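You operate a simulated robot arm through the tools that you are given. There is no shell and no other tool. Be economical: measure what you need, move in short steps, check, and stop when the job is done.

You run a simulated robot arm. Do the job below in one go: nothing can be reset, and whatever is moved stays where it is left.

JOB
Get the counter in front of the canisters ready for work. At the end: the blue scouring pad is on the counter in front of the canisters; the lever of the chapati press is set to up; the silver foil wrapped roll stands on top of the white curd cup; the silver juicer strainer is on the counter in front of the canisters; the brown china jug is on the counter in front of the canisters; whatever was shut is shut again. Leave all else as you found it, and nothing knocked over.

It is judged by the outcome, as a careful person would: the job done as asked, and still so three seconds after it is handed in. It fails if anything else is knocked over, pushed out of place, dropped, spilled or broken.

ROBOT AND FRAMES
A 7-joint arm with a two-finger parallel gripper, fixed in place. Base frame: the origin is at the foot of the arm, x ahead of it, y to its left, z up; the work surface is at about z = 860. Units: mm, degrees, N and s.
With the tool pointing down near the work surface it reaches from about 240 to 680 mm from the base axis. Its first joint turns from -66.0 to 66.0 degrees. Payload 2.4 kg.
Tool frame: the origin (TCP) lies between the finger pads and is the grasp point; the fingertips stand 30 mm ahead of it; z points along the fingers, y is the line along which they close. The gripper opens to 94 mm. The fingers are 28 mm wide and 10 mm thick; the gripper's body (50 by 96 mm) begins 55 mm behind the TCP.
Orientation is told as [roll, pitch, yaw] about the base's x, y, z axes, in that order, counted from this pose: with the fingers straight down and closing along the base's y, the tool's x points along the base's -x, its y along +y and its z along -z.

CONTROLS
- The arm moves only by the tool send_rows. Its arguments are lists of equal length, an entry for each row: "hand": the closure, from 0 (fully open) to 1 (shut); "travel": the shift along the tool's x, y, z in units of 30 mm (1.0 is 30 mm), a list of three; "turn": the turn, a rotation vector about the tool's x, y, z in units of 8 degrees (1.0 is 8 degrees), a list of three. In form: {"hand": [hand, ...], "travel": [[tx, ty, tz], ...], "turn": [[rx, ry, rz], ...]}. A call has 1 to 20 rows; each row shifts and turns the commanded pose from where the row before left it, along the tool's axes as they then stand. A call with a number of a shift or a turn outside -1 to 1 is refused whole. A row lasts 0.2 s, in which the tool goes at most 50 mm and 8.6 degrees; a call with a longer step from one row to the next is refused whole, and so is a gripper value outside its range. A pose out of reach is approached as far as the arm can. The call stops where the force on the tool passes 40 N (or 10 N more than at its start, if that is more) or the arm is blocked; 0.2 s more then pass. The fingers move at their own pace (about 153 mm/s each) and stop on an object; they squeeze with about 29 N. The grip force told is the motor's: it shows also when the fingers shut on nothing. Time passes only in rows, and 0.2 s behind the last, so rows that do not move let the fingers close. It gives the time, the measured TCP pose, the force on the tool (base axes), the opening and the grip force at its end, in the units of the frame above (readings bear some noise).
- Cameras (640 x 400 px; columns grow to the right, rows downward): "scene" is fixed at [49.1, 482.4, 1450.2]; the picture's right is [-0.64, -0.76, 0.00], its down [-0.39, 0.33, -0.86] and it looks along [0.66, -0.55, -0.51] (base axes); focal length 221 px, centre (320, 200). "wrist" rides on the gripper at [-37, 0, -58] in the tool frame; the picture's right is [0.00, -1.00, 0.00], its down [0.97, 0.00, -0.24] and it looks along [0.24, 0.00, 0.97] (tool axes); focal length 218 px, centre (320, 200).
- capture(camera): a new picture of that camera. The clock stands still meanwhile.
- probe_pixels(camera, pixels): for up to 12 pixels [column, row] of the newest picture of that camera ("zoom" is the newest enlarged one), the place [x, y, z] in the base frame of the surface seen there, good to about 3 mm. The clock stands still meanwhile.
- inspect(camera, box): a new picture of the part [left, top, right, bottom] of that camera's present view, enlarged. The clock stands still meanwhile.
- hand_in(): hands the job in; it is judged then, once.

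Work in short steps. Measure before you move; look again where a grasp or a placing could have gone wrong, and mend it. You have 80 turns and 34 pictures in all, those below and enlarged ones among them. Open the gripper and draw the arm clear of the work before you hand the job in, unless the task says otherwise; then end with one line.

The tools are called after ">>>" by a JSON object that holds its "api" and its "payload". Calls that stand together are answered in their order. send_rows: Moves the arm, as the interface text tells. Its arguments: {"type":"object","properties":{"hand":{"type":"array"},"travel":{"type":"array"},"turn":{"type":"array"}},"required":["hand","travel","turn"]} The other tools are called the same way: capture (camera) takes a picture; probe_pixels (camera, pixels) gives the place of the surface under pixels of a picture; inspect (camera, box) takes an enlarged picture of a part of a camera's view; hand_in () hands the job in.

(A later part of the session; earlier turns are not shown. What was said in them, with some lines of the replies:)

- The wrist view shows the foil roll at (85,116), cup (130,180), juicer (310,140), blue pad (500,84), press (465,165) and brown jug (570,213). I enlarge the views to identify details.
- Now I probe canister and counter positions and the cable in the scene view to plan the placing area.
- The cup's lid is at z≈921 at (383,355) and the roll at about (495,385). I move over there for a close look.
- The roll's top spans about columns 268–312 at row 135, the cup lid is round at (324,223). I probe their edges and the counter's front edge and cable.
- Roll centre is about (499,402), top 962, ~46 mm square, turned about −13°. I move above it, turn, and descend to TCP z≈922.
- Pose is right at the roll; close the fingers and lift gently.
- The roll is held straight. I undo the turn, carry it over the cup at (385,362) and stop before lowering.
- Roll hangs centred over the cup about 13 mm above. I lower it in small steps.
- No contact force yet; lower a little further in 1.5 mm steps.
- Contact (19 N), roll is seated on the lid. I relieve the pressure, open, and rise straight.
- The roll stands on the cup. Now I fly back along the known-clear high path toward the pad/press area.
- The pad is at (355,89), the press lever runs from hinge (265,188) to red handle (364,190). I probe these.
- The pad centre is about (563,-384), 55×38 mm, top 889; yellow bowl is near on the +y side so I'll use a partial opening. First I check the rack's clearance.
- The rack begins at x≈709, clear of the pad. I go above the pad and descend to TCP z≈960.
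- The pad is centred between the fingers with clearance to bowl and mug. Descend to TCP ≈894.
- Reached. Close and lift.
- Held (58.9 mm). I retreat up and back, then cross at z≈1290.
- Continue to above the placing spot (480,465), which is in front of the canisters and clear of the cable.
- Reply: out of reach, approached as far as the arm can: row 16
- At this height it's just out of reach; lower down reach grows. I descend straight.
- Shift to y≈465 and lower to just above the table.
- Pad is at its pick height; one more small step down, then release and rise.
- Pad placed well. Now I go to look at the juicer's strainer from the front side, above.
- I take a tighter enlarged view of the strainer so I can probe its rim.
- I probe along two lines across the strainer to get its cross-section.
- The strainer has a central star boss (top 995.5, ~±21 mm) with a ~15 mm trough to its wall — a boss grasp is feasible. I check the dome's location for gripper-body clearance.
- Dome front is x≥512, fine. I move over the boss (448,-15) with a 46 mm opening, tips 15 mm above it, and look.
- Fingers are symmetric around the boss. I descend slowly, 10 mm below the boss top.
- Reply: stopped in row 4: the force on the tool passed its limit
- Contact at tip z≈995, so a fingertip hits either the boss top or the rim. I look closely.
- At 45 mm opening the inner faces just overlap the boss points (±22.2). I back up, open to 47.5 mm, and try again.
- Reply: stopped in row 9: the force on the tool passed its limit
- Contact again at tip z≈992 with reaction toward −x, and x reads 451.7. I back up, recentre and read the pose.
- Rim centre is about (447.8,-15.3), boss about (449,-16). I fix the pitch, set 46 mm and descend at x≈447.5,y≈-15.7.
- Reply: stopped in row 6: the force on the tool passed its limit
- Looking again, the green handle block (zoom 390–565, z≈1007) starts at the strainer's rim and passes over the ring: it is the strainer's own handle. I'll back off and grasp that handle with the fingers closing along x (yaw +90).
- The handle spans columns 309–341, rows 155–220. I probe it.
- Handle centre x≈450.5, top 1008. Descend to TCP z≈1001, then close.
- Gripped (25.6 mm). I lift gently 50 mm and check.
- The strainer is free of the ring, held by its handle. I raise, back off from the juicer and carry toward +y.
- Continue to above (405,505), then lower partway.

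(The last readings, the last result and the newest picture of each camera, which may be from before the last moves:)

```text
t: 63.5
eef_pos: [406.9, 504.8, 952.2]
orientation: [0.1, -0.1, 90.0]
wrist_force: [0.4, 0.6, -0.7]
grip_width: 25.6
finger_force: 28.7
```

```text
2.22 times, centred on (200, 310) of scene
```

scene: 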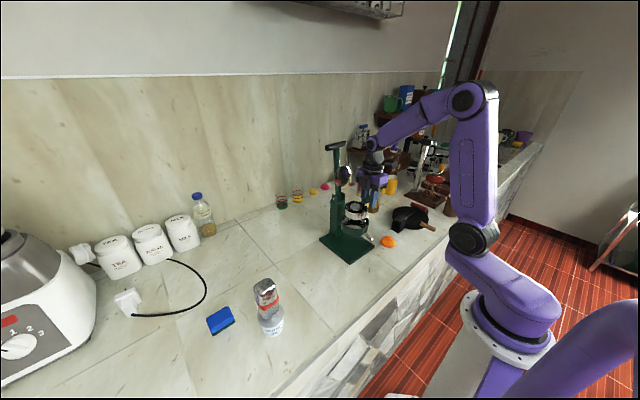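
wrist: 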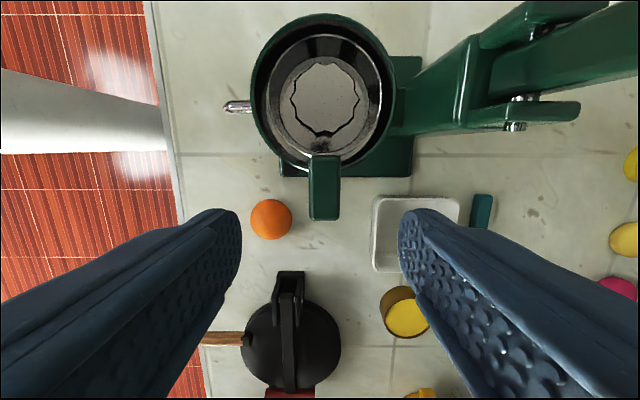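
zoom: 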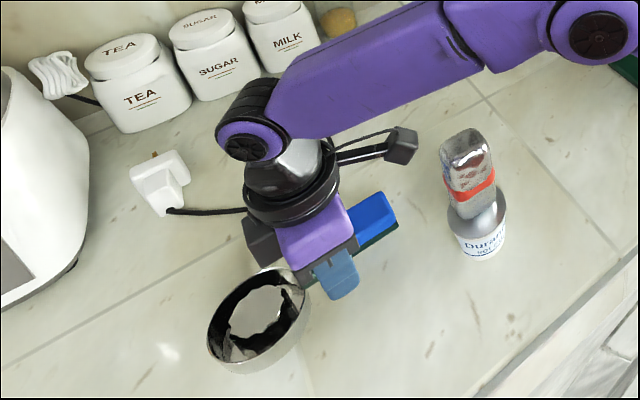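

Strainer hangs nearly level. I check the side box on the wrist against the roll before lowering.

>>> {"api": "probe_pixels", "payload": {"camera": "zoom", "pixels": [[413, 140], [398, 158], [400, 130], [455, 160], [300, 290], [250, 275], [212, 340], [285, 350], [235, 368], [340, 285], [390, 225], [335, 150]]}}

```text
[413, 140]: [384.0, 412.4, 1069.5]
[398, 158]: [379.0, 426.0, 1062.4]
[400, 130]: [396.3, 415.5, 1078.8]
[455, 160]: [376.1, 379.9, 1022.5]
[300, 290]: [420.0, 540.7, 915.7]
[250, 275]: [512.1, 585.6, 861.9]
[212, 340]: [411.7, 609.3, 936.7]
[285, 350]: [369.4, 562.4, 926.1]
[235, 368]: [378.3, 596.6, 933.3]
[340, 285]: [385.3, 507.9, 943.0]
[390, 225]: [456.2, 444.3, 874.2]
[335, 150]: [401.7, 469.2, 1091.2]
```

Clearance is adequate (~15 mm). Lower straight, with small final steps.

>>> {"api": "send_rows", "payload": {"hand": [1, 1, 1, 1, 1, 1, 1, 1, 1], "travel": [[0, 0, 0.5], [0, 0, 0.5], [0, 0, 0.4], [0, 0, 0.1], [0, 0, 0.07], [0, 0, 0.07], [0, 0, 0.07], [0, 0, 0.07], [0, 0, 0]], "turn": [[0, 0, 0], [0, 0, 0], [0, 0, 0], [0, 0, 0], [0, 0, 0], [0, 0, 0], [0, 0, 0], [0, 0, 0], [0, 0, 0]]}}

```text
t: 65.5
eef_pos: [407.3, 505.7, 899.3]
orientation: [0.2, 0.0, 90.0]
wrist_force: [-0.7, 0.0, -0.6]
grip_width: 25.6
finger_force: 28.8
```

>>> {"api": "send_rows", "payload": {"hand": [1, 1, 1, 1, 1], "travel": [[0, 0, 0.06], [0, 0, 0.06], [0, 0, 0.06], [0, 0, 0.05], [0, 0, 0]], "turn": [[0, 0, 0], [0, 0, 0], [0, 0, 0], [0, 0, 0], [0, 0, 0]]}}

```text
t: 66.7
eef_pos: [407.5, 504.8, 893.9]
orientation: [-0.1, -0.2, 90.0]
wrist_force: [0.9, -2.1, 18.7]
grip_width: 25.6
finger_force: 29.1
```

Contact (18.7 N). I ease up slightly, open to ~46 mm, and rise straight up.

>>> {"api": "send_rows", "payload": {"hand": [1, 0.7, 0.6, 0.5, 0.5, 0.5, 0.5, 0.5, 0.5, 0.5, 0.5, 0.5, 0.5], "travel": [[0, 0, -0.04], [0, 0, 0], [0, 0, 0], [0, 0, 0], [0, 0, -0.3], [0, 0, -0.6], [0, 0, -0.9], [0, 0, -1], [0, 0, -1], [0, 0, -1], [0, 0, -1], [0, 0, -1], [0, 0, 0]], "turn": [[0, 0, 0], [0, 0, 0], [0, 0, 0], [0, 0, 0], [0, 0, 0], [0, 0, 0], [0, 0, 0], [0, 0, 0], [0, 0, 0], [0, 0, 0], [0, 0, 0], [0, 0, 0], [0, 0, 0]]}}

>>> {"api": "capture", "payload": {"camera": "scene"}}

```text
t: 69.5
eef_pos: [408.9, 505.7, 1099.0]
orientation: [0.1, 0.0, 90.0]
wrist_force: [0.3, -0.1, 0.3]
grip_width: 47.0
finger_force: 0.2
```

```text
5 pictures are left
```

scene: 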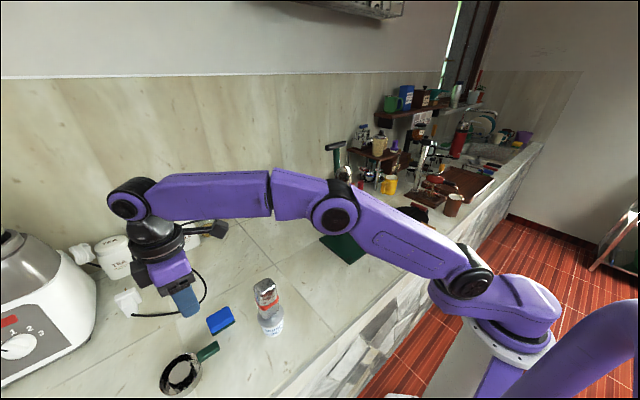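

Strainer stands on the counter. The brown jug is unobstructed at (453,205); I probe it.

>>> {"api": "probe_pixels", "payload": {"camera": "scene", "pixels": [[454, 198], [447, 197], [461, 198], [454, 195], [454, 201], [446, 208], [453, 208], [459, 208], [450, 215], [464, 200], [442, 215], [435, 207]]}}

```text
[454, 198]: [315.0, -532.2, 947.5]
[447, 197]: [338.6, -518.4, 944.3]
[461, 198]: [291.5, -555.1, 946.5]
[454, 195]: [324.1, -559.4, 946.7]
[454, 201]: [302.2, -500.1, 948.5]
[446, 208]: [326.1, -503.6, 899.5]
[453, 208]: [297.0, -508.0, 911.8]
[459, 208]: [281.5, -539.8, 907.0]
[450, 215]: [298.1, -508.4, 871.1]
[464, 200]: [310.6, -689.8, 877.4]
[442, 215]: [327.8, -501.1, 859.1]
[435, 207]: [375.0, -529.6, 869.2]
```

Now I fly back high to the middle, then turn to yaw −90 for the press lever and the jug.

>>> {"api": "send_rows", "payload": {"hand": [0.3, 0.3, 0.3, 0.3, 0.3, 0.3, 0.3, 0.3, 0.3, 0.3, 0.3, 0.3, 0.3, 0.3, 0.3, 0.3, 0.3, 0.3, 0.3], "travel": [[0.6, 0, -0.3], [0.95, 0, -0.5], [0.95, 0, -0.6], [0.95, 0, -0.6], [0.95, 0, -0.6], [0.95, 0, -0.6], [0.95, 0, -0.6], [0.95, 0, -0.6], [0.95, 0, -0.6], [0.95, 0, -0.6], [0.95, 0, -0.6], [0.95, 0, -0.2], [0.95, 0, 0], [0.95, 0, 0], [0.95, 0, 0], [0.95, 0, 0], [0.95, 0, 0], [0.95, 0, 0], [0.95, 0, 0]], "turn": [[0, 0, 0], [0, 0, 0], [0, 0, 0], [0, 0, 0], [0, 0, 0], [0, 0, 0], [0, 0, 0], [0, 0, 0], [0, 0, 0], [0, 0, 0], [0, 0, 0], [0, 0, 0], [0, 0, 0], [0, 0, 0], [0, 0, 0], [0, 0, 0], [0, 0, 0], [0, 0, 0], [0, 0, 0]]}}

>>> {"api": "send_rows", "payload": {"hand": [0, 0, 0, 0, 0, 0, 0, 0, 0, 0, 0, 0, 0, 0, 0, 0, 0, 0, 0, 0], "travel": [[0.9, 0, 0], [0.9, 0, 0], [0.9, 0, 0], [0.9, 0, 0], [0.9, 0, 0], [0, 0, 0], [0, 0, 0], [0, 0, 0], [0, 0, 0], [0, 0, 0], [0, 0, 0], [0, 0, 0], [0, 0, 0], [0, 0, 0], [0, 0, 0], [0, 0, 0], [0, 0, 0], [0, 0, 0], [0, 0, 0], [0, 0, 0]], "turn": [[0, 0, 0], [0, 0, 0], [0, 0, 0], [0, 0, 0], [0, 0, 0], [0, 0, 1], [0, 0, 1], [0, 0, 1], [0, 0, 1], [0, 0, 1], [0, 0, 1], [0, 0, 1], [0, 0, 1], [0, 0, 1], [0, 0, 1], [0, 0, 1], [0, 0, 1], [0, 0, 1], [0, 0, 1], [0, 0, 1]]}}

>>> {"api": "send_rows", "payload": {"hand": [0, 0, 0, 0, 0, 0, 0, 0], "travel": [[0, 0, 0], [0, 0, 0], [0, 0, 0], [0, 0, 0], [0, 0, 0], [0, 0, 0], [0, 0, 0], [0, 0, 0]], "turn": [[0, 0, 1], [0, 0, 1], [0, 0, 1], [0, 0, 1], [0, 0, 1], [0, 0, 1], [0, 0, 1], [0, 0, 0.5]]}}

```text
t: 73.5
eef_pos: [409.2, -25.9, 1289.3]
orientation: [0.1, -0.1, 90.1]
wrist_force: [0.3, -0.6, -0.2]
grip_width: 66.1
finger_force: 0.1
```

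```text
t: 77.7
eef_pos: [407.3, -163.0, 1289.9]
orientation: [0.0, 0.1, -30.1]
wrist_force: [0.3, 0.1, 0.4]
grip_width: 94.0
finger_force: 0.1
```

```text
t: 79.5
eef_pos: [407.5, -160.8, 1288.5]
orientation: [-0.1, 0.0, -90.1]
wrist_force: [-0.2, 0.6, -1.4]
grip_width: 94.2
finger_force: 0.0
```

Move above the red bar (407,-401), to z≈1010, and look.

>>> {"api": "send_rows", "payload": {"hand": [0, 0, 0, 0, 0, 0, 0, 0, 0, 0, 0, 0], "travel": [[-0.8, 0, 0.3], [-0.8, 0, 0.8], [-0.8, 0, 0.9], [-0.8, 0, 0.9], [-0.8, 0, 0.9], [-0.8, 0, 0.9], [-0.8, 0, 0.9], [-0.8, 0, 0.9], [-0.8, 0, 0.9], [-0.8, 0, 0.9], [0, 0, 0.9], [0, 0, 0]], "turn": [[0, 0, 0], [0, 0, 0], [0, 0, 0], [0, 0, 0], [0, 0, 0], [0, 0, 0], [0, 0, 0], [0, 0, 0], [0, 0, 0], [0, 0, 0], [0, 0, 0], [0, 0, 0]]}}

>>> {"api": "capture", "payload": {"camera": "wrist"}}

```text
t: 82.1
eef_pos: [405.7, -402.4, 1012.5]
orientation: [-0.1, 0.0, -90.0]
wrist_force: [0.8, 0.1, -0.3]
grip_width: 94.0
finger_force: 0.0
```

```text
4 pictures are left
```

wrist: 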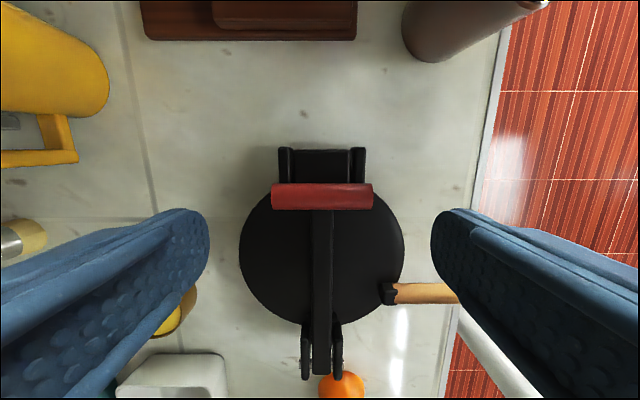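

>>> {"api": "probe_pixels", "payload": {"camera": "wrist", "pixels": [[274, 197], [370, 197], [322, 188], [322, 205], [322, 197], [322, 250], [322, 350], [322, 372], [306, 345], [338, 345], [360, 160], [322, 165]]}}

```text
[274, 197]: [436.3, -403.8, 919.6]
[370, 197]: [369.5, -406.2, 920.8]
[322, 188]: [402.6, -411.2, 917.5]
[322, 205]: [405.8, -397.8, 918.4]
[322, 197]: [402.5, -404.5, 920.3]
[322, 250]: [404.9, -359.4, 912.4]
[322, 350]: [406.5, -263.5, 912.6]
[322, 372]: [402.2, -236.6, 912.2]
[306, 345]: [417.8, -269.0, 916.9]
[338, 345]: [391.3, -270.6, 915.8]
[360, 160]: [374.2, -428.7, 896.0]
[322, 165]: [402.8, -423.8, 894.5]
```

Bar: x 368–438, y≈-404.5, top 920, lever pivots near y≈-258. I descend to TCP z≈930 (tips just above the plate) and grip the bar by its ends.

>>> {"api": "send_rows", "payload": {"hand": [0, 0, 0, 0, 0, 0.1, 0.3, 1, 1], "travel": [[-0.07, -0.07, 0.8], [0, 0, 0.8], [0, 0, 0.6], [0, 0, 0.4], [0, 0, 0.13], [0, 0, 0], [0, 0, 0], [0, 0, 0], [0, 0, 0]], "turn": [[0, 0, 0], [0, 0, 0], [0, 0, 0], [0, 0, 0], [0, 0, 0], [0, 0, 0], [0, 0, 0], [0, 0, 0], [0, 0, 0]]}}

```text
t: 84.1
eef_pos: [405.4, -404.3, 931.8]
orientation: [0.0, 0.0, -89.9]
wrist_force: [-0.4, 0.1, 1.6]
grip_width: 90.9
finger_force: 45.0
```

The reading shows 90.9 mm with 45 N — possibly still moving. I wait briefly.

>>> {"api": "send_rows", "payload": {"hand": [1, 1, 1], "travel": [[0, 0, 0], [0, 0, 0], [0, 0, 0]], "turn": [[0, 0, 0], [0, 0, 0], [0, 0, 0]]}}

```text
t: 84.9
eef_pos: [404.5, -404.6, 930.9]
orientation: [-0.1, -0.1, -90.0]
wrist_force: [-0.1, 0.4, 0.8]
grip_width: 91.1
finger_force: 45.3
```

Fingers are blocked at 91 mm, probably by the press plate's edge. I open, raise 9 mm and close again.

>>> {"api": "send_rows", "payload": {"hand": [0, 0, 0, 0.3, 1, 1, 1], "travel": [[0, 0, 0], [0, 0, -0.15], [0, 0, -0.15], [0, 0, 0], [0, 0, 0], [0, 0, 0], [0, 0, 0]], "turn": [[0, 0, 0], [0, 0, 0], [0, 0, 0], [0, 0, 0], [0, 0, 0], [0, 0, 0], [0, 0, 0]]}}

```text
t: 86.5
eef_pos: [405.5, -403.1, 939.7]
orientation: [-0.1, 0.2, -89.9]
wrist_force: [-3.1, 0.6, -7.2]
grip_width: 91.0
finger_force: 45.2
```

Still 91 mm, with a slight downward pull. I look at what the fingers touch.

>>> {"api": "capture", "payload": {"camera": "wrist"}}

```text
3 pictures are left
```

wrist: 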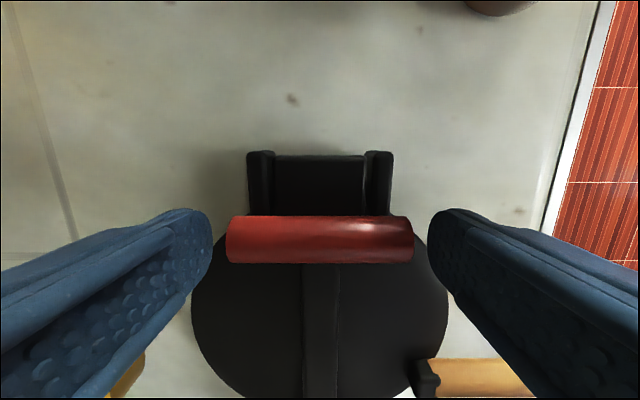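

Visually the fingers sit 5–7 mm off the bar ends, yet something resists, so the bar may effectively be held. I test with a small lift along the arc.

>>> {"api": "send_rows", "payload": {"hand": [1, 1, 1, 1, 1, 1], "travel": [[0, 0, -0.1], [0, 0, -0.15], [0, 0, -0.2], [0, 0, -0.25], [0.05, 0, -0.3], [0, 0, 0]], "turn": [[0, 0, 0], [0, 0, 0], [0, 0, 0], [0, 0, 0], [0, 0, 0], [0, 0, 0]]}}

```text
t: 87.9
eef_pos: [405.3, -401.4, 969.6]
orientation: [-0.2, 0.1, -90.0]
wrist_force: [-13.3, 7.7, -9.0]
grip_width: 91.2
finger_force: 45.5
```

The fingers stayed at 91 mm above the rest height, so the lever is following; forces suggest shifting slightly +y and −x. I continue on the arc to ~30°.

>>> {"api": "send_rows", "payload": {"hand": [1, 1, 1, 1, 1], "travel": [[0.103, -0.07, 0], [0.127, 0, -0.407], [0.163, 0, -0.393], [0.2, 0, -0.38], [0, 0, 0]], "turn": [[0, 0, 0], [0, 0, 0], [0, 0, 0], [0, 0, 0], [0, 0, 0]]}}

>>> {"api": "inspect", "payload": {"camera": "scene", "box": [360, 150, 480, 260]}}

```text
t: 89.1
eef_pos: [404.4, -384.2, 1004.9]
orientation: [-0.1, 0.1, -89.8]
wrist_force: [-0.3, -0.7, -0.4]
grip_width: 0.2
finger_force: 32.7
```

```text
3.64 times, centred on (420, 205) of scene
```

zoom: 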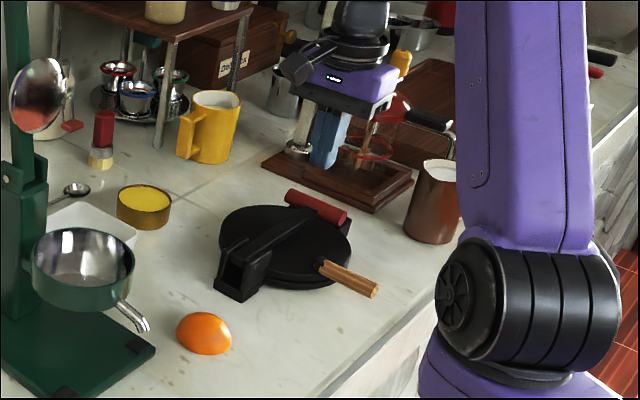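

The grip was too shallow and slipped; the lever dropped back to rest, unharmed. I regrip deeper: TCP (405,-404.5,928.5).

>>> {"api": "send_rows", "payload": {"hand": [0, 0, 0, 0, 0, 0, 0, 0, 0, 0.3, 1, 1, 1], "travel": [[-0.4, 0.02, 0], [-0.277, 0, 0], [0, 0, 0], [0, 0, 0.7], [0, 0, 0.7], [0, 0, 0.6], [0, 0, 0.35], [0, 0, 0.2], [0, 0, 0], [0, 0, 0], [0, 0, 0], [0, 0, 0], [0, 0, 0]], "turn": [[0, 0, 0], [0, 0, 0], [0, 0, 0], [0, 0, 0], [0, 0, 0], [0, 0, 0], [0, 0, 0], [0, 0, 0], [0, 0, 0], [0, 0, 0], [0, 0, 0], [0, 0, 0], [0, 0, 0]]}}

```text
t: 91.9
eef_pos: [405.0, -405.4, 930.2]
orientation: [-0.1, 0.0, -90.0]
wrist_force: [5.2, -0.5, -6.7]
grip_width: 91.2
finger_force: 44.8
```

Gripped deep. I raise along the arc to ~18° in small steps and check force and width.

>>> {"api": "send_rows", "payload": {"hand": [1, 1, 1, 1, 1, 1, 1], "travel": [[0.01, 0, -0.2], [0.03, 0, -0.213], [0.035, 0, -0.21], [0.045, 0, -0.21], [0.053, 0, -0.205], [0.06, 0, -0.205], [0, 0, 0]], "turn": [[0, 0, 0], [0, 0, 0], [0, 0, 0], [0, 0, 0], [0, 0, 0], [0, 0, 0], [0, 0, 0]]}}

```text
t: 93.5
eef_pos: [404.6, -398.3, 966.3]
orientation: [0.3, -0.3, -90.1]
wrist_force: [14.0, -10.7, -6.4]
grip_width: 91.3
finger_force: 44.8
```

Forces indicate a larger radius (pivot near y≈-240). I correct the arc and go to ~25°.

>>> {"api": "send_rows", "payload": {"hand": [1, 1, 1, 1, 1, 1], "travel": [[-0.037, 0.013, -0.22], [0.073, 0, -0.228], [0.073, 0, -0.228], [0.092, 0, -0.222], [0.092, 0, -0.222], [0, 0, 0]], "turn": [[0, 0, 0], [0, 0, 0], [0, 0, 0], [0, 0, 0], [0, 0, 0], [0, 0, 0]]}}

```text
t: 94.9
eef_pos: [404.3, -388.6, 1000.1]
orientation: [-0.2, 0.1, -89.9]
wrist_force: [11.2, 1.4, -9.5]
grip_width: 91.1
finger_force: 45.1
```

Good tracking. Continue to ~45°.

>>> {"api": "send_rows", "payload": {"hand": [1, 1, 1, 1, 1, 1, 1, 1, 1], "travel": [[0.11, 0.015, -0.213], [0.11, 0, -0.213], [0.128, 0, -0.202], [0.128, 0, -0.202], [0.147, 0, -0.192], [0.147, 0, -0.192], [0.162, 0, -0.177], [0.162, 0, -0.177], [0, 0, 0]], "turn": [[0, 0, 0], [0, 0, 0], [0, 0, 0], [0, 0, 0], [0, 0, 0], [0, 0, 0], [0, 0, 0], [0, 0, 0], [0, 0, 0]]}}

```text
t: 96.9
eef_pos: [404.8, -356.8, 1046.7]
orientation: [0.0, 0.0, -90.1]
wrist_force: [2.5, -8.1, -3.7]
grip_width: 91.1
finger_force: 44.8
```

Continue to ~70°.

>>> {"api": "send_rows", "payload": {"hand": [1, 1, 1, 1, 1, 1, 1, 1, 1, 1, 1], "travel": [[0.177, 0, -0.162], [0.177, 0, -0.162], [0.192, 0, -0.147], [0.192, 0, -0.147], [0.202, 0, -0.128], [0.202, 0, -0.128], [0.213, 0, -0.11], [0.213, 0, -0.11], [0.222, 0, -0.092], [0.222, 0, -0.092], [0, 0, 0]], "turn": [[0, 0, 0], [0, 0, 0], [0, 0, 0], [0, 0, 0], [0, 0, 0], [0, 0, 0], [0, 0, 0], [0, 0, 0], [0, 0, 0], [0, 0, 0], [0, 0, 0]]}}

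```text
t: 99.3
eef_pos: [405.8, -295.2, 1086.3]
orientation: [0.0, -0.1, -90.1]
wrist_force: [2.5, -11.2, 7.1]
grip_width: 91.2
finger_force: 44.8
```

Slight outward push; I add a little height and go on to ~85°.

>>> {"api": "send_rows", "payload": {"hand": [1, 1, 1, 1, 1, 1, 1], "travel": [[0.228, 0, -0.1], [0.228, 0, -0.1], [0.233, 0, -0.075], [0.233, 0, -0.052], [0.238, 0, -0.032], [0.238, 0, -0.032], [0, 0, 0]], "turn": [[0, 0, 0], [0, 0, 0], [0, 0, 0], [0, 0, 0], [0, 0, 0], [0, 0, 0], [0, 0, 0]]}}

```text
t: 100.9
eef_pos: [405.0, -252.9, 1097.2]
orientation: [-0.2, 0.2, -90.0]
wrist_force: [-2.7, -6.5, -12.7]
grip_width: 91.1
finger_force: 44.9
```

Near 85°. I continue gently until a stop or ~97°.

>>> {"api": "send_rows", "payload": {"hand": [1, 1, 1, 1, 1, 1], "travel": [[0.2, 0, 0.03], [0.2, 0, 0], [0.2, 0, 0.01], [0.2, 0, 0.02], [0.2, 0, 0.02], [0, 0, 0]], "turn": [[0, 0, 0], [0, 0, 0], [0, 0, 0], [0, 0, 0], [0, 0, 0], [0, 0, 0]]}}

```text
t: 102.3
eef_pos: [404.5, -223.1, 1096.9]
orientation: [0.1, -0.1, -90.0]
wrist_force: [-0.3, -4.5, 26.2]
grip_width: 91.3
finger_force: 45.3
```

Force is upward pressure; I ease up 1.5 mm and proceed a bit further to find the stop.

>>> {"api": "send_rows", "payload": {"hand": [1, 1, 1, 1, 1, 1], "travel": [[0, 0, -0.05], [0.18, 0, 0.02], [0.18, 0, 0.03], [0.18, 0, 0.03], [0.18, 0, 0.04], [0, 0, 0]], "turn": [[0, 0, 0], [0, 0, 0], [0, 0, 0], [0, 0, 0], [0, 0, 0], [0, 0, 0]]}}

```text
t: 103.7
eef_pos: [405.3, -201.6, 1092.3]
orientation: [0.0, 0.0, -90.0]
wrist_force: [8.3, -5.3, 4.8]
grip_width: 91.0
finger_force: 44.8
```

No stop yet at ~103°. Continue gently toward ~113°.

>>> {"api": "send_rows", "payload": {"hand": [1, 1, 1, 1, 1, 1], "travel": [[0.16, 0, 0.04], [0.16, 0, 0.045], [0.18, 0, 0.06], [0.18, 0, 0.065], [0.18, 0, 0.075], [0, 0, 0]], "turn": [[0, 0, 0], [0, 0, 0], [0, 0, 0], [0, 0, 0], [0, 0, 0], [0, 0, 0]]}}

```text
t: 105.1
eef_pos: [405.0, -173.3, 1083.2]
orientation: [-0.5, 0.4, -89.8]
wrist_force: [0.3, 0.2, -0.3]
grip_width: 0.1
finger_force: 32.8
```

The bar slipped free past 103° (likely the lever reached its stop). I rise straight up, then move to an overview toward the jug that shows the lever too.

>>> {"api": "send_rows", "payload": {"hand": [1, 1, 1, 1, 0.5, 0, 0, 0, 0, 0, 0, 0, 0, 0, 0], "travel": [[0, 0, -0.5], [0, 0, -0.9], [0, 0, -0.9], [0, 0, -0.9], [0, 0, -0.9], [-0.9, -0.2, 0], [-0.9, -0.25, 0], [-0.9, -0.25, 0], [-0.9, -0.25, 0], [-0.9, -0.25, 0], [-0.9, -0.25, 0], [-0.9, -0.25, 0], [-0.9, -0.25, 0], [-0.9, -0.25, 0], [0, 0, 0]], "turn": [[0.06, -0.05, 0], [0, 0, 0], [0, 0, 0], [0, 0, 0], [0, 0, 0], [0, 0, 0], [0, 0, 0], [0, 0, 0], [0, 0, 0], [0, 0, 0], [0, 0, 0], [0, 0, 0], [0, 0, 0], [0, 0, 0], [0, 0, 0]]}}

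>>> {"api": "capture", "payload": {"camera": "wrist"}}

```text
t: 108.3
eef_pos: [338.3, -420.8, 1208.4]
orientation: [-0.5, -0.4, -89.9]
wrist_force: [-0.8, -0.2, -0.5]
grip_width: 94.1
finger_force: 0.0
```

```text
1 pictures are left
```

wrist: 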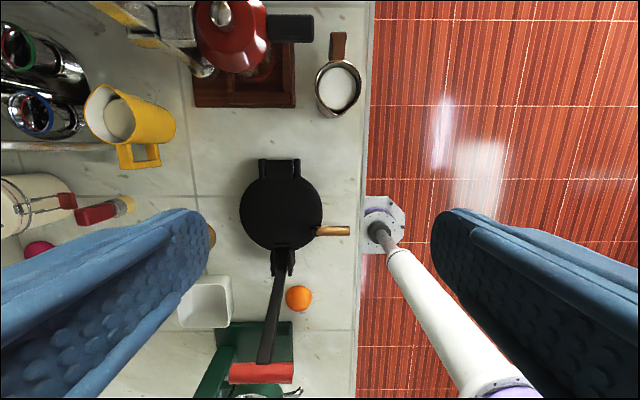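

The lever now stands open toward +y (bar at (262,373)); the jug at (338,88) has its handle toward −y. I probe both.

>>> {"api": "probe_pixels", "payload": {"camera": "wrist", "pixels": [[262, 373], [235, 373], [290, 372], [270, 320], [280, 275], [318, 88], [358, 88], [338, 70], [338, 112], [338, 88], [338, 45], [338, 61]]}}

```text
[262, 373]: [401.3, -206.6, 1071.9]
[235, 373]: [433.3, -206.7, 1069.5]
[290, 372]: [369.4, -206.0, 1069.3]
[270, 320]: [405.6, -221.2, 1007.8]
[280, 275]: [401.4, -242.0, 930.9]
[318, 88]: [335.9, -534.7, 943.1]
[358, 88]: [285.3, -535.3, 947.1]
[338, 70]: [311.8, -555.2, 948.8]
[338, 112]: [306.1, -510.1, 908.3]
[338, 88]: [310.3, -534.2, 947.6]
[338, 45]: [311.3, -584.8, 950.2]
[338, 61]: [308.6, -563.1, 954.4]
```

Lever rests at ~102° (up). Now I check the coffee maker's black handle clearance near the jug before descending.

>>> {"api": "probe_pixels", "payload": {"camera": "wrist", "pixels": [[310, 28], [290, 28], [310, 38], [270, 40], [292, 60], [293, 100], [265, 50], [240, 70], [338, 35], [322, 75], [354, 75], [338, 105]]}}

```text
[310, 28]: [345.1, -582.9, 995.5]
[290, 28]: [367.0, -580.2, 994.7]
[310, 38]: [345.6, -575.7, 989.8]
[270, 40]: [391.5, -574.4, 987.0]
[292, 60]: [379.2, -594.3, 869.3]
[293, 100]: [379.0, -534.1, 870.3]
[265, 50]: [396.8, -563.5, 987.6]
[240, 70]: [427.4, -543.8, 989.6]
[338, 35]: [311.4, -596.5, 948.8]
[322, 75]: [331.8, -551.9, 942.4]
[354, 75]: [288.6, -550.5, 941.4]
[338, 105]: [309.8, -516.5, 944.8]
```

Handle of the coffee maker starts at y≈-573; I offset the TCP to y≈-528 and only go down to z≈925. Approach first to z≈1010.

>>> {"api": "send_rows", "payload": {"hand": [0, 0, 0, 0, 0, 0, 0, 0, 0], "travel": [[-0.446, -0.114, 0.826], [-0.446, -0.114, 0.826], [-0.446, -0.114, 0.826], [-0.446, -0.114, 0.826], [-0.446, -0.114, 0.826], [-0.446, -0.114, 0.826], [-0.446, -0.114, 0.826], [-0.446, -0.114, 0.826], [0, 0, 0]], "turn": [[0.05, 0.06, 0], [0, 0, 0], [0, 0, 0], [0, 0, 0], [0, 0, 0], [0, 0, 0], [0, 0, 0], [0, 0, 0], [0, 0, 0]]}}

```text
t: 110.3
eef_pos: [310.2, -524.2, 1010.3]
orientation: [-0.9, 0.0, -90.0]
wrist_force: [0.5, 0.2, -0.1]
grip_width: 94.2
finger_force: 0.1
```

A 0.9° roll remains; I correct it, shift y slightly, and descend to TCP z≈925.

>>> {"api": "send_rows", "payload": {"hand": [0, 0, 0, 0, 0, 0, 0], "travel": [[-0.12, 0.02, 0], [0, 0, 0.7], [0, 0, 0.7], [0, 0, 0.7], [0, 0, 0.5], [0, 0, 0.25], [0, 0, 0]], "turn": [[-0.11, 0, 0], [0, 0, 0], [0, 0, 0], [0, 0, 0], [0, 0, 0], [0, 0, 0], [0, 0, 0]]}}

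```text
t: 111.9
eef_pos: [310.9, -528.4, 926.5]
orientation: [-0.1, 0.1, -90.0]
wrist_force: [-0.7, -0.4, -0.2]
grip_width: 93.8
finger_force: 0.0
```

Around the jug with no contact. Close gradually and lift a little.

>>> {"api": "send_rows", "payload": {"hand": [0.15, 0.25, 0.4, 1, 1, 1, 1, 1, 1], "travel": [[0, 0, 0], [0, 0, 0], [0, 0, 0], [0, 0, 0], [0, 0, 0], [0, 0, -0.1], [0, 0, -0.2], [0, 0, -0.3], [0, 0, 0]], "turn": [[0, 0, 0], [0, 0, 0], [0, 0, 0], [0, 0, 0], [0, 0, 0], [0, 0, 0], [0, 0, 0], [0, 0, 0], [0, 0, 0]]}}

```text
t: 113.9
eef_pos: [310.2, -529.2, 942.6]
orientation: [-0.1, 0.1, -89.9]
wrist_force: [0.3, -0.4, -4.0]
grip_width: 66.4
finger_force: 28.8
```

Jug held (66 mm). I lift straight up to z≈1200.

>>> {"api": "send_rows", "payload": {"hand": [1, 1, 1, 1, 1, 1, 1, 1, 1, 1, 1, 1, 1, 1, 1, 1, 1, 1, 1, 1], "travel": [[0, 0, -0.5], [0, 0, -0.8], [0, 0, -0.8], [0, 0, -0.8], [0, 0, -0.8], [0, 0, -0.8], [0, 0, -0.8], [0, 0, -0.8], [0, 0, -0.8], [0, 0, -0.8], [0, 0, -0.6], [0.3, 0, -0.3], [0.6, 0, 0], [0.8, 0, 0], [0.8, 0, 0], [0.8, 0, 0], [0.8, 0, 0], [0.8, 0, 0], [0.8, 0, 0], [0.8, 0, 0]], "turn": [[0, 0, 0], [0, 0, 0], [0, 0, 0], [0, 0, 0], [0, 0, 0], [0, 0, 0], [0, 0, 0], [0, 0, 0], [0, 0, 0], [0, 0, 0], [0, 0, 0], [0, 0, 0], [0, 0, 0], [0, 0, 0], [0, 0, 0], [0, 0, 0], [0, 0, 0], [0, 0, 0], [0, 0, 0], [0, 0, 0]]}}

```text
t: 118.1
eef_pos: [311.2, -333.4, 1203.3]
orientation: [-0.2, 0.1, -90.0]
wrist_force: [-0.2, 0.1, -4.1]
grip_width: 65.9
finger_force: 29.1
```

Carry on toward +y.

>>> {"api": "send_rows", "payload": {"hand": [1, 1, 1, 1, 1, 1, 1, 1, 1, 1, 1, 1, 1, 1, 1, 1, 1, 1, 1, 1], "travel": [[0.8, 0, 0], [0.8, 0, 0], [0.8, 0, 0], [0.8, 0, 0], [0.8, 0, 0], [0.8, 0, 0], [0.8, 0, 0], [0.8, 0, 0], [0.8, 0, 0], [0.8, 0, 0], [0.8, 0, 0], [0.8, 0, 0], [0.8, 0, 0], [0.8, 0, 0], [0.8, 0, 0], [0.8, 0, 0], [0.8, 0, 0], [0.8, 0, 0], [0.6, 0, 0], [0.3, 0, 0]], "turn": [[0, 0, 0], [0, 0, 0], [0, 0, 0], [0, 0, 0], [0, 0, 0], [0, 0, 0], [0, 0, 0], [0, 0, 0], [0, 0, 0], [0, 0, 0], [0, 0, 0], [0, 0, 0], [0, 0, 0], [0, 0, 0], [0, 0, 0], [0, 0, 0], [0, 0, 0], [0, 0, 0], [0, 0, 0], [0, 0, 0]]}}

>>> {"api": "send_rows", "payload": {"hand": [1, 1, 1, 1, 1, 1, 1, 1, 1, 1, 1, 1, 1, 1, 1], "travel": [[0, 0, 0], [0, 0, 0], [0, 0, 0], [0, 0, 0], [0, 0, 0], [0, 0, 0], [0, 0, 0], [0, 0, 0], [0, 0, 0], [0, 0, 0], [0, 0, 0], [0, 0, 0], [0, 0, 0], [0, 0, 0], [0, 0, 0]], "turn": [[0, 0, -0.6], [0, 0, -0.8], [0, 0, -0.8], [0, 0, -0.8], [0, 0, -0.8], [0, 0, -0.8], [0, 0, -0.8], [0, 0, -0.8], [0, 0, -0.8], [0, 0, -0.8], [0, 0, -0.8], [0, 0, -0.8], [0, 0, -0.8], [0, 0, -0.8], [0, 0, -0.25]]}}

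```text
t: 122.3
eef_pos: [310.1, 125.8, 1203.1]
orientation: [-0.1, 0.2, -89.9]
wrist_force: [1.0, -0.5, -4.6]
grip_width: 66.2
finger_force: 28.8
```

```text
t: 125.5
eef_pos: [310.1, 126.0, 1203.4]
orientation: [0.1, 0.1, 0.1]
wrist_force: [-0.3, 0.1, -4.2]
grip_width: 66.1
finger_force: 28.7
```

Yaw is 0 now. Move to above (322,458), then lower to z≈965.

>>> {"api": "send_rows", "payload": {"hand": [1, 1, 1, 1, 1, 1, 1, 1, 1, 1, 1, 1, 1, 1, 1], "travel": [[-0.03, 0.5, 0], [-0.03, 0.8, 0], [-0.03, 0.8, 0], [-0.03, 0.8, 0], [-0.03, 0.8, 0], [-0.03, 0.8, 0], [-0.03, 0.8, 0], [-0.03, 0.8, 0], [-0.03, 0.8, 0], [-0.03, 0.8, 0], [-0.03, 0.8, 0], [-0.03, 0.8, 0], [-0.03, 0.8, 0], [-0.01, 0.6, 0], [0, 0.37, 0]], "turn": [[0, 0, 0], [0, 0, 0], [0, 0, 0], [0, 0, 0], [0, 0, 0], [0, 0, 0], [0, 0, 0], [0, 0, 0], [0, 0, 0], [0, 0, 0], [0, 0, 0], [0, 0, 0], [0, 0, 0], [0, 0, 0], [0, 0, 0]]}}

>>> {"api": "send_rows", "payload": {"hand": [1, 1, 1, 1, 1, 1, 1, 1, 1, 1, 1, 1, 1], "travel": [[0, 0, 0.5], [0, 0, 0.8], [0, 0, 0.8], [0, 0, 0.8], [0, 0, 0.8], [0, 0, 0.8], [0, 0, 0.8], [0, 0, 0.8], [0, 0, 0.8], [0, 0, 0.6], [0, 0, 0.5], [0, 0, 0.3], [0, 0, 0]], "turn": [[0, 0, 0], [0, 0, 0], [0, 0, 0], [0, 0, 0], [0, 0, 0], [0, 0, 0], [0, 0, 0], [0, 0, 0], [0, 0, 0], [0, 0, 0], [0, 0, 0], [0, 0, 0], [0, 0, 0]]}}

```text
t: 128.7
eef_pos: [322.6, 458.3, 1205.2]
orientation: [0.1, 0.1, 0.1]
wrist_force: [0.5, 0.6, -4.0]
grip_width: 66.3
finger_force: 28.8
```

```text
t: 131.5
eef_pos: [321.0, 457.2, 954.7]
orientation: [0.1, 0.1, 0.0]
wrist_force: [0.2, 0.0, -4.1]
grip_width: 66.3
finger_force: 29.1
```

Now lower gently toward the pick height (926.5).

>>> {"api": "send_rows", "payload": {"hand": [1, 1, 1, 1, 1, 1, 1], "travel": [[0, 0, 0.4], [0, 0, 0.25], [0, 0, 0.12], [0, 0, 0.06], [0, 0, 0.05], [0, 0, 0.04], [0, 0, 0]], "turn": [[0, 0, 0], [0, 0, 0], [0, 0, 0], [0, 0, 0], [0, 0, 0], [0, 0, 0], [0, 0, 0]]}}

```text
t: 133.1
eef_pos: [321.8, 457.4, 927.3]
orientation: [0.1, 0.0, 0.0]
wrist_force: [0.1, 0.4, -3.6]
grip_width: 66.1
finger_force: 29.4
```

>>> {"api": "send_rows", "payload": {"hand": [1, 1, 1, 1], "travel": [[0, 0, 0.04], [0, 0, 0.04], [0, 0, 0.03], [0, 0, 0]], "turn": [[0, 0, 0], [0, 0, 0], [0, 0, 0], [0, 0, 0]]}}

```text
t: 134.1
eef_pos: [320.7, 457.9, 924.5]
orientation: [0.2, 0.0, 0.1]
wrist_force: [-7.8, -2.6, 22.3]
grip_width: 66.5
finger_force: 28.4
```

Jug is on the counter (22 N). Ease, open to ~82 mm, and rise straight up.

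>>> {"api": "send_rows", "payload": {"hand": [1, 0.25, 0.18, 0.13, 0.13, 0.13, 0.13, 0.13, 0.13, 0.13, 0.13, 0.13, 0.13], "travel": [[0, 0, -0.05], [0, 0, 0], [0, 0, 0], [0, 0, 0], [0, 0, -0.3], [0, 0, -0.6], [0, 0, -0.9], [0, 0, -1], [0, 0, -1], [0, 0, -1], [0, 0, -1], [0, 0, -1], [0, 0, 0]], "turn": [[0, 0, 0], [0, 0, 0], [0, 0, 0], [0, 0, 0], [0, 0, 0], [0, 0, 0], [0, 0, 0], [0, 0, 0], [0, 0, 0], [0, 0, 0], [0, 0, 0], [0, 0, 0], [0, 0, 0]]}}

```text
t: 136.9
eef_pos: [321.0, 455.8, 1129.0]
orientation: [0.1, 0.1, -0.1]
wrist_force: [-0.1, -0.6, 0.3]
grip_width: 81.7
finger_force: 0.0
```

Draw the arm clear to the middle and take the last picture as a final check.

>>> {"api": "send_rows", "payload": {"hand": [0.1, 0, 0, 0, 0, 0, 0, 0, 0, 0, 0, 0, 0, 0, 0, 0], "travel": [[0, 0, -0.9], [0, -0.5, -0.9], [0, -0.9, -0.9], [0, -0.9, -0.9], [0, -0.9, -0.9], [0, -0.9, -0.5], [0, -0.9, 0], [0, -0.9, 0], [0, -0.9, 0], [0, -0.9, 0], [0, -0.9, 0], [0, -0.9, 0], [0, -0.9, 0], [0, -0.9, 0], [0, -0.9, 0], [0, -0.9, 0]], "turn": [[0, 0, 0], [0, 0, 0], [0, 0, 0], [0, 0, 0], [0, 0, 0], [0, 0, 0], [0, 0, 0], [0, 0, 0], [0, 0, 0], [0, 0, 0], [0, 0, 0], [0, 0, 0], [0, 0, 0], [0, 0, 0], [0, 0, 0], [0, 0, 0]]}}

>>> {"api": "capture", "payload": {"camera": "scene"}}

```text
t: 140.3
eef_pos: [322.1, 63.8, 1277.3]
orientation: [0.2, 0.1, 0.1]
wrist_force: [0.3, 0.3, -0.5]
grip_width: 94.1
finger_force: 0.0
```

```text
0 pictures are left
5 turns are left
```

scene: 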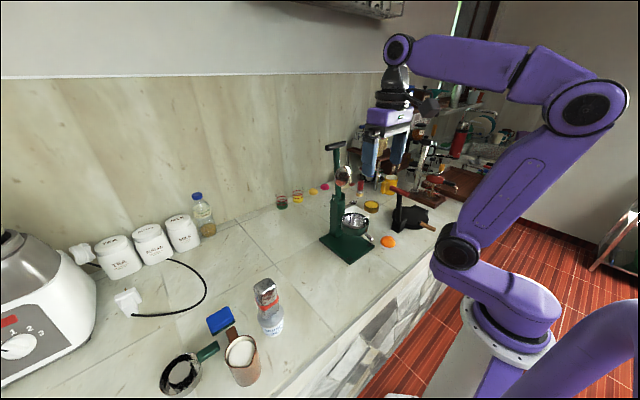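

The last picture shows the pad (220,320), strainer (180,372) and jug (242,360) upright in front of the canisters, the roll on the cup, and the press lever up. I hand in.

>>> {"api": "hand_in", "payload": {}}

```text
The job is handed in.
```

The job is handed in. The blue pad, silver strainer and brown jug are on the counter in front of the canisters, the foil roll stands on the curd cup, and the chapati press lever is up with its lid still shut. The lever dropped back to rest once while I was raising it, and the grip slipped again near the top. The last pictures showed nothing else moved or knocked over.
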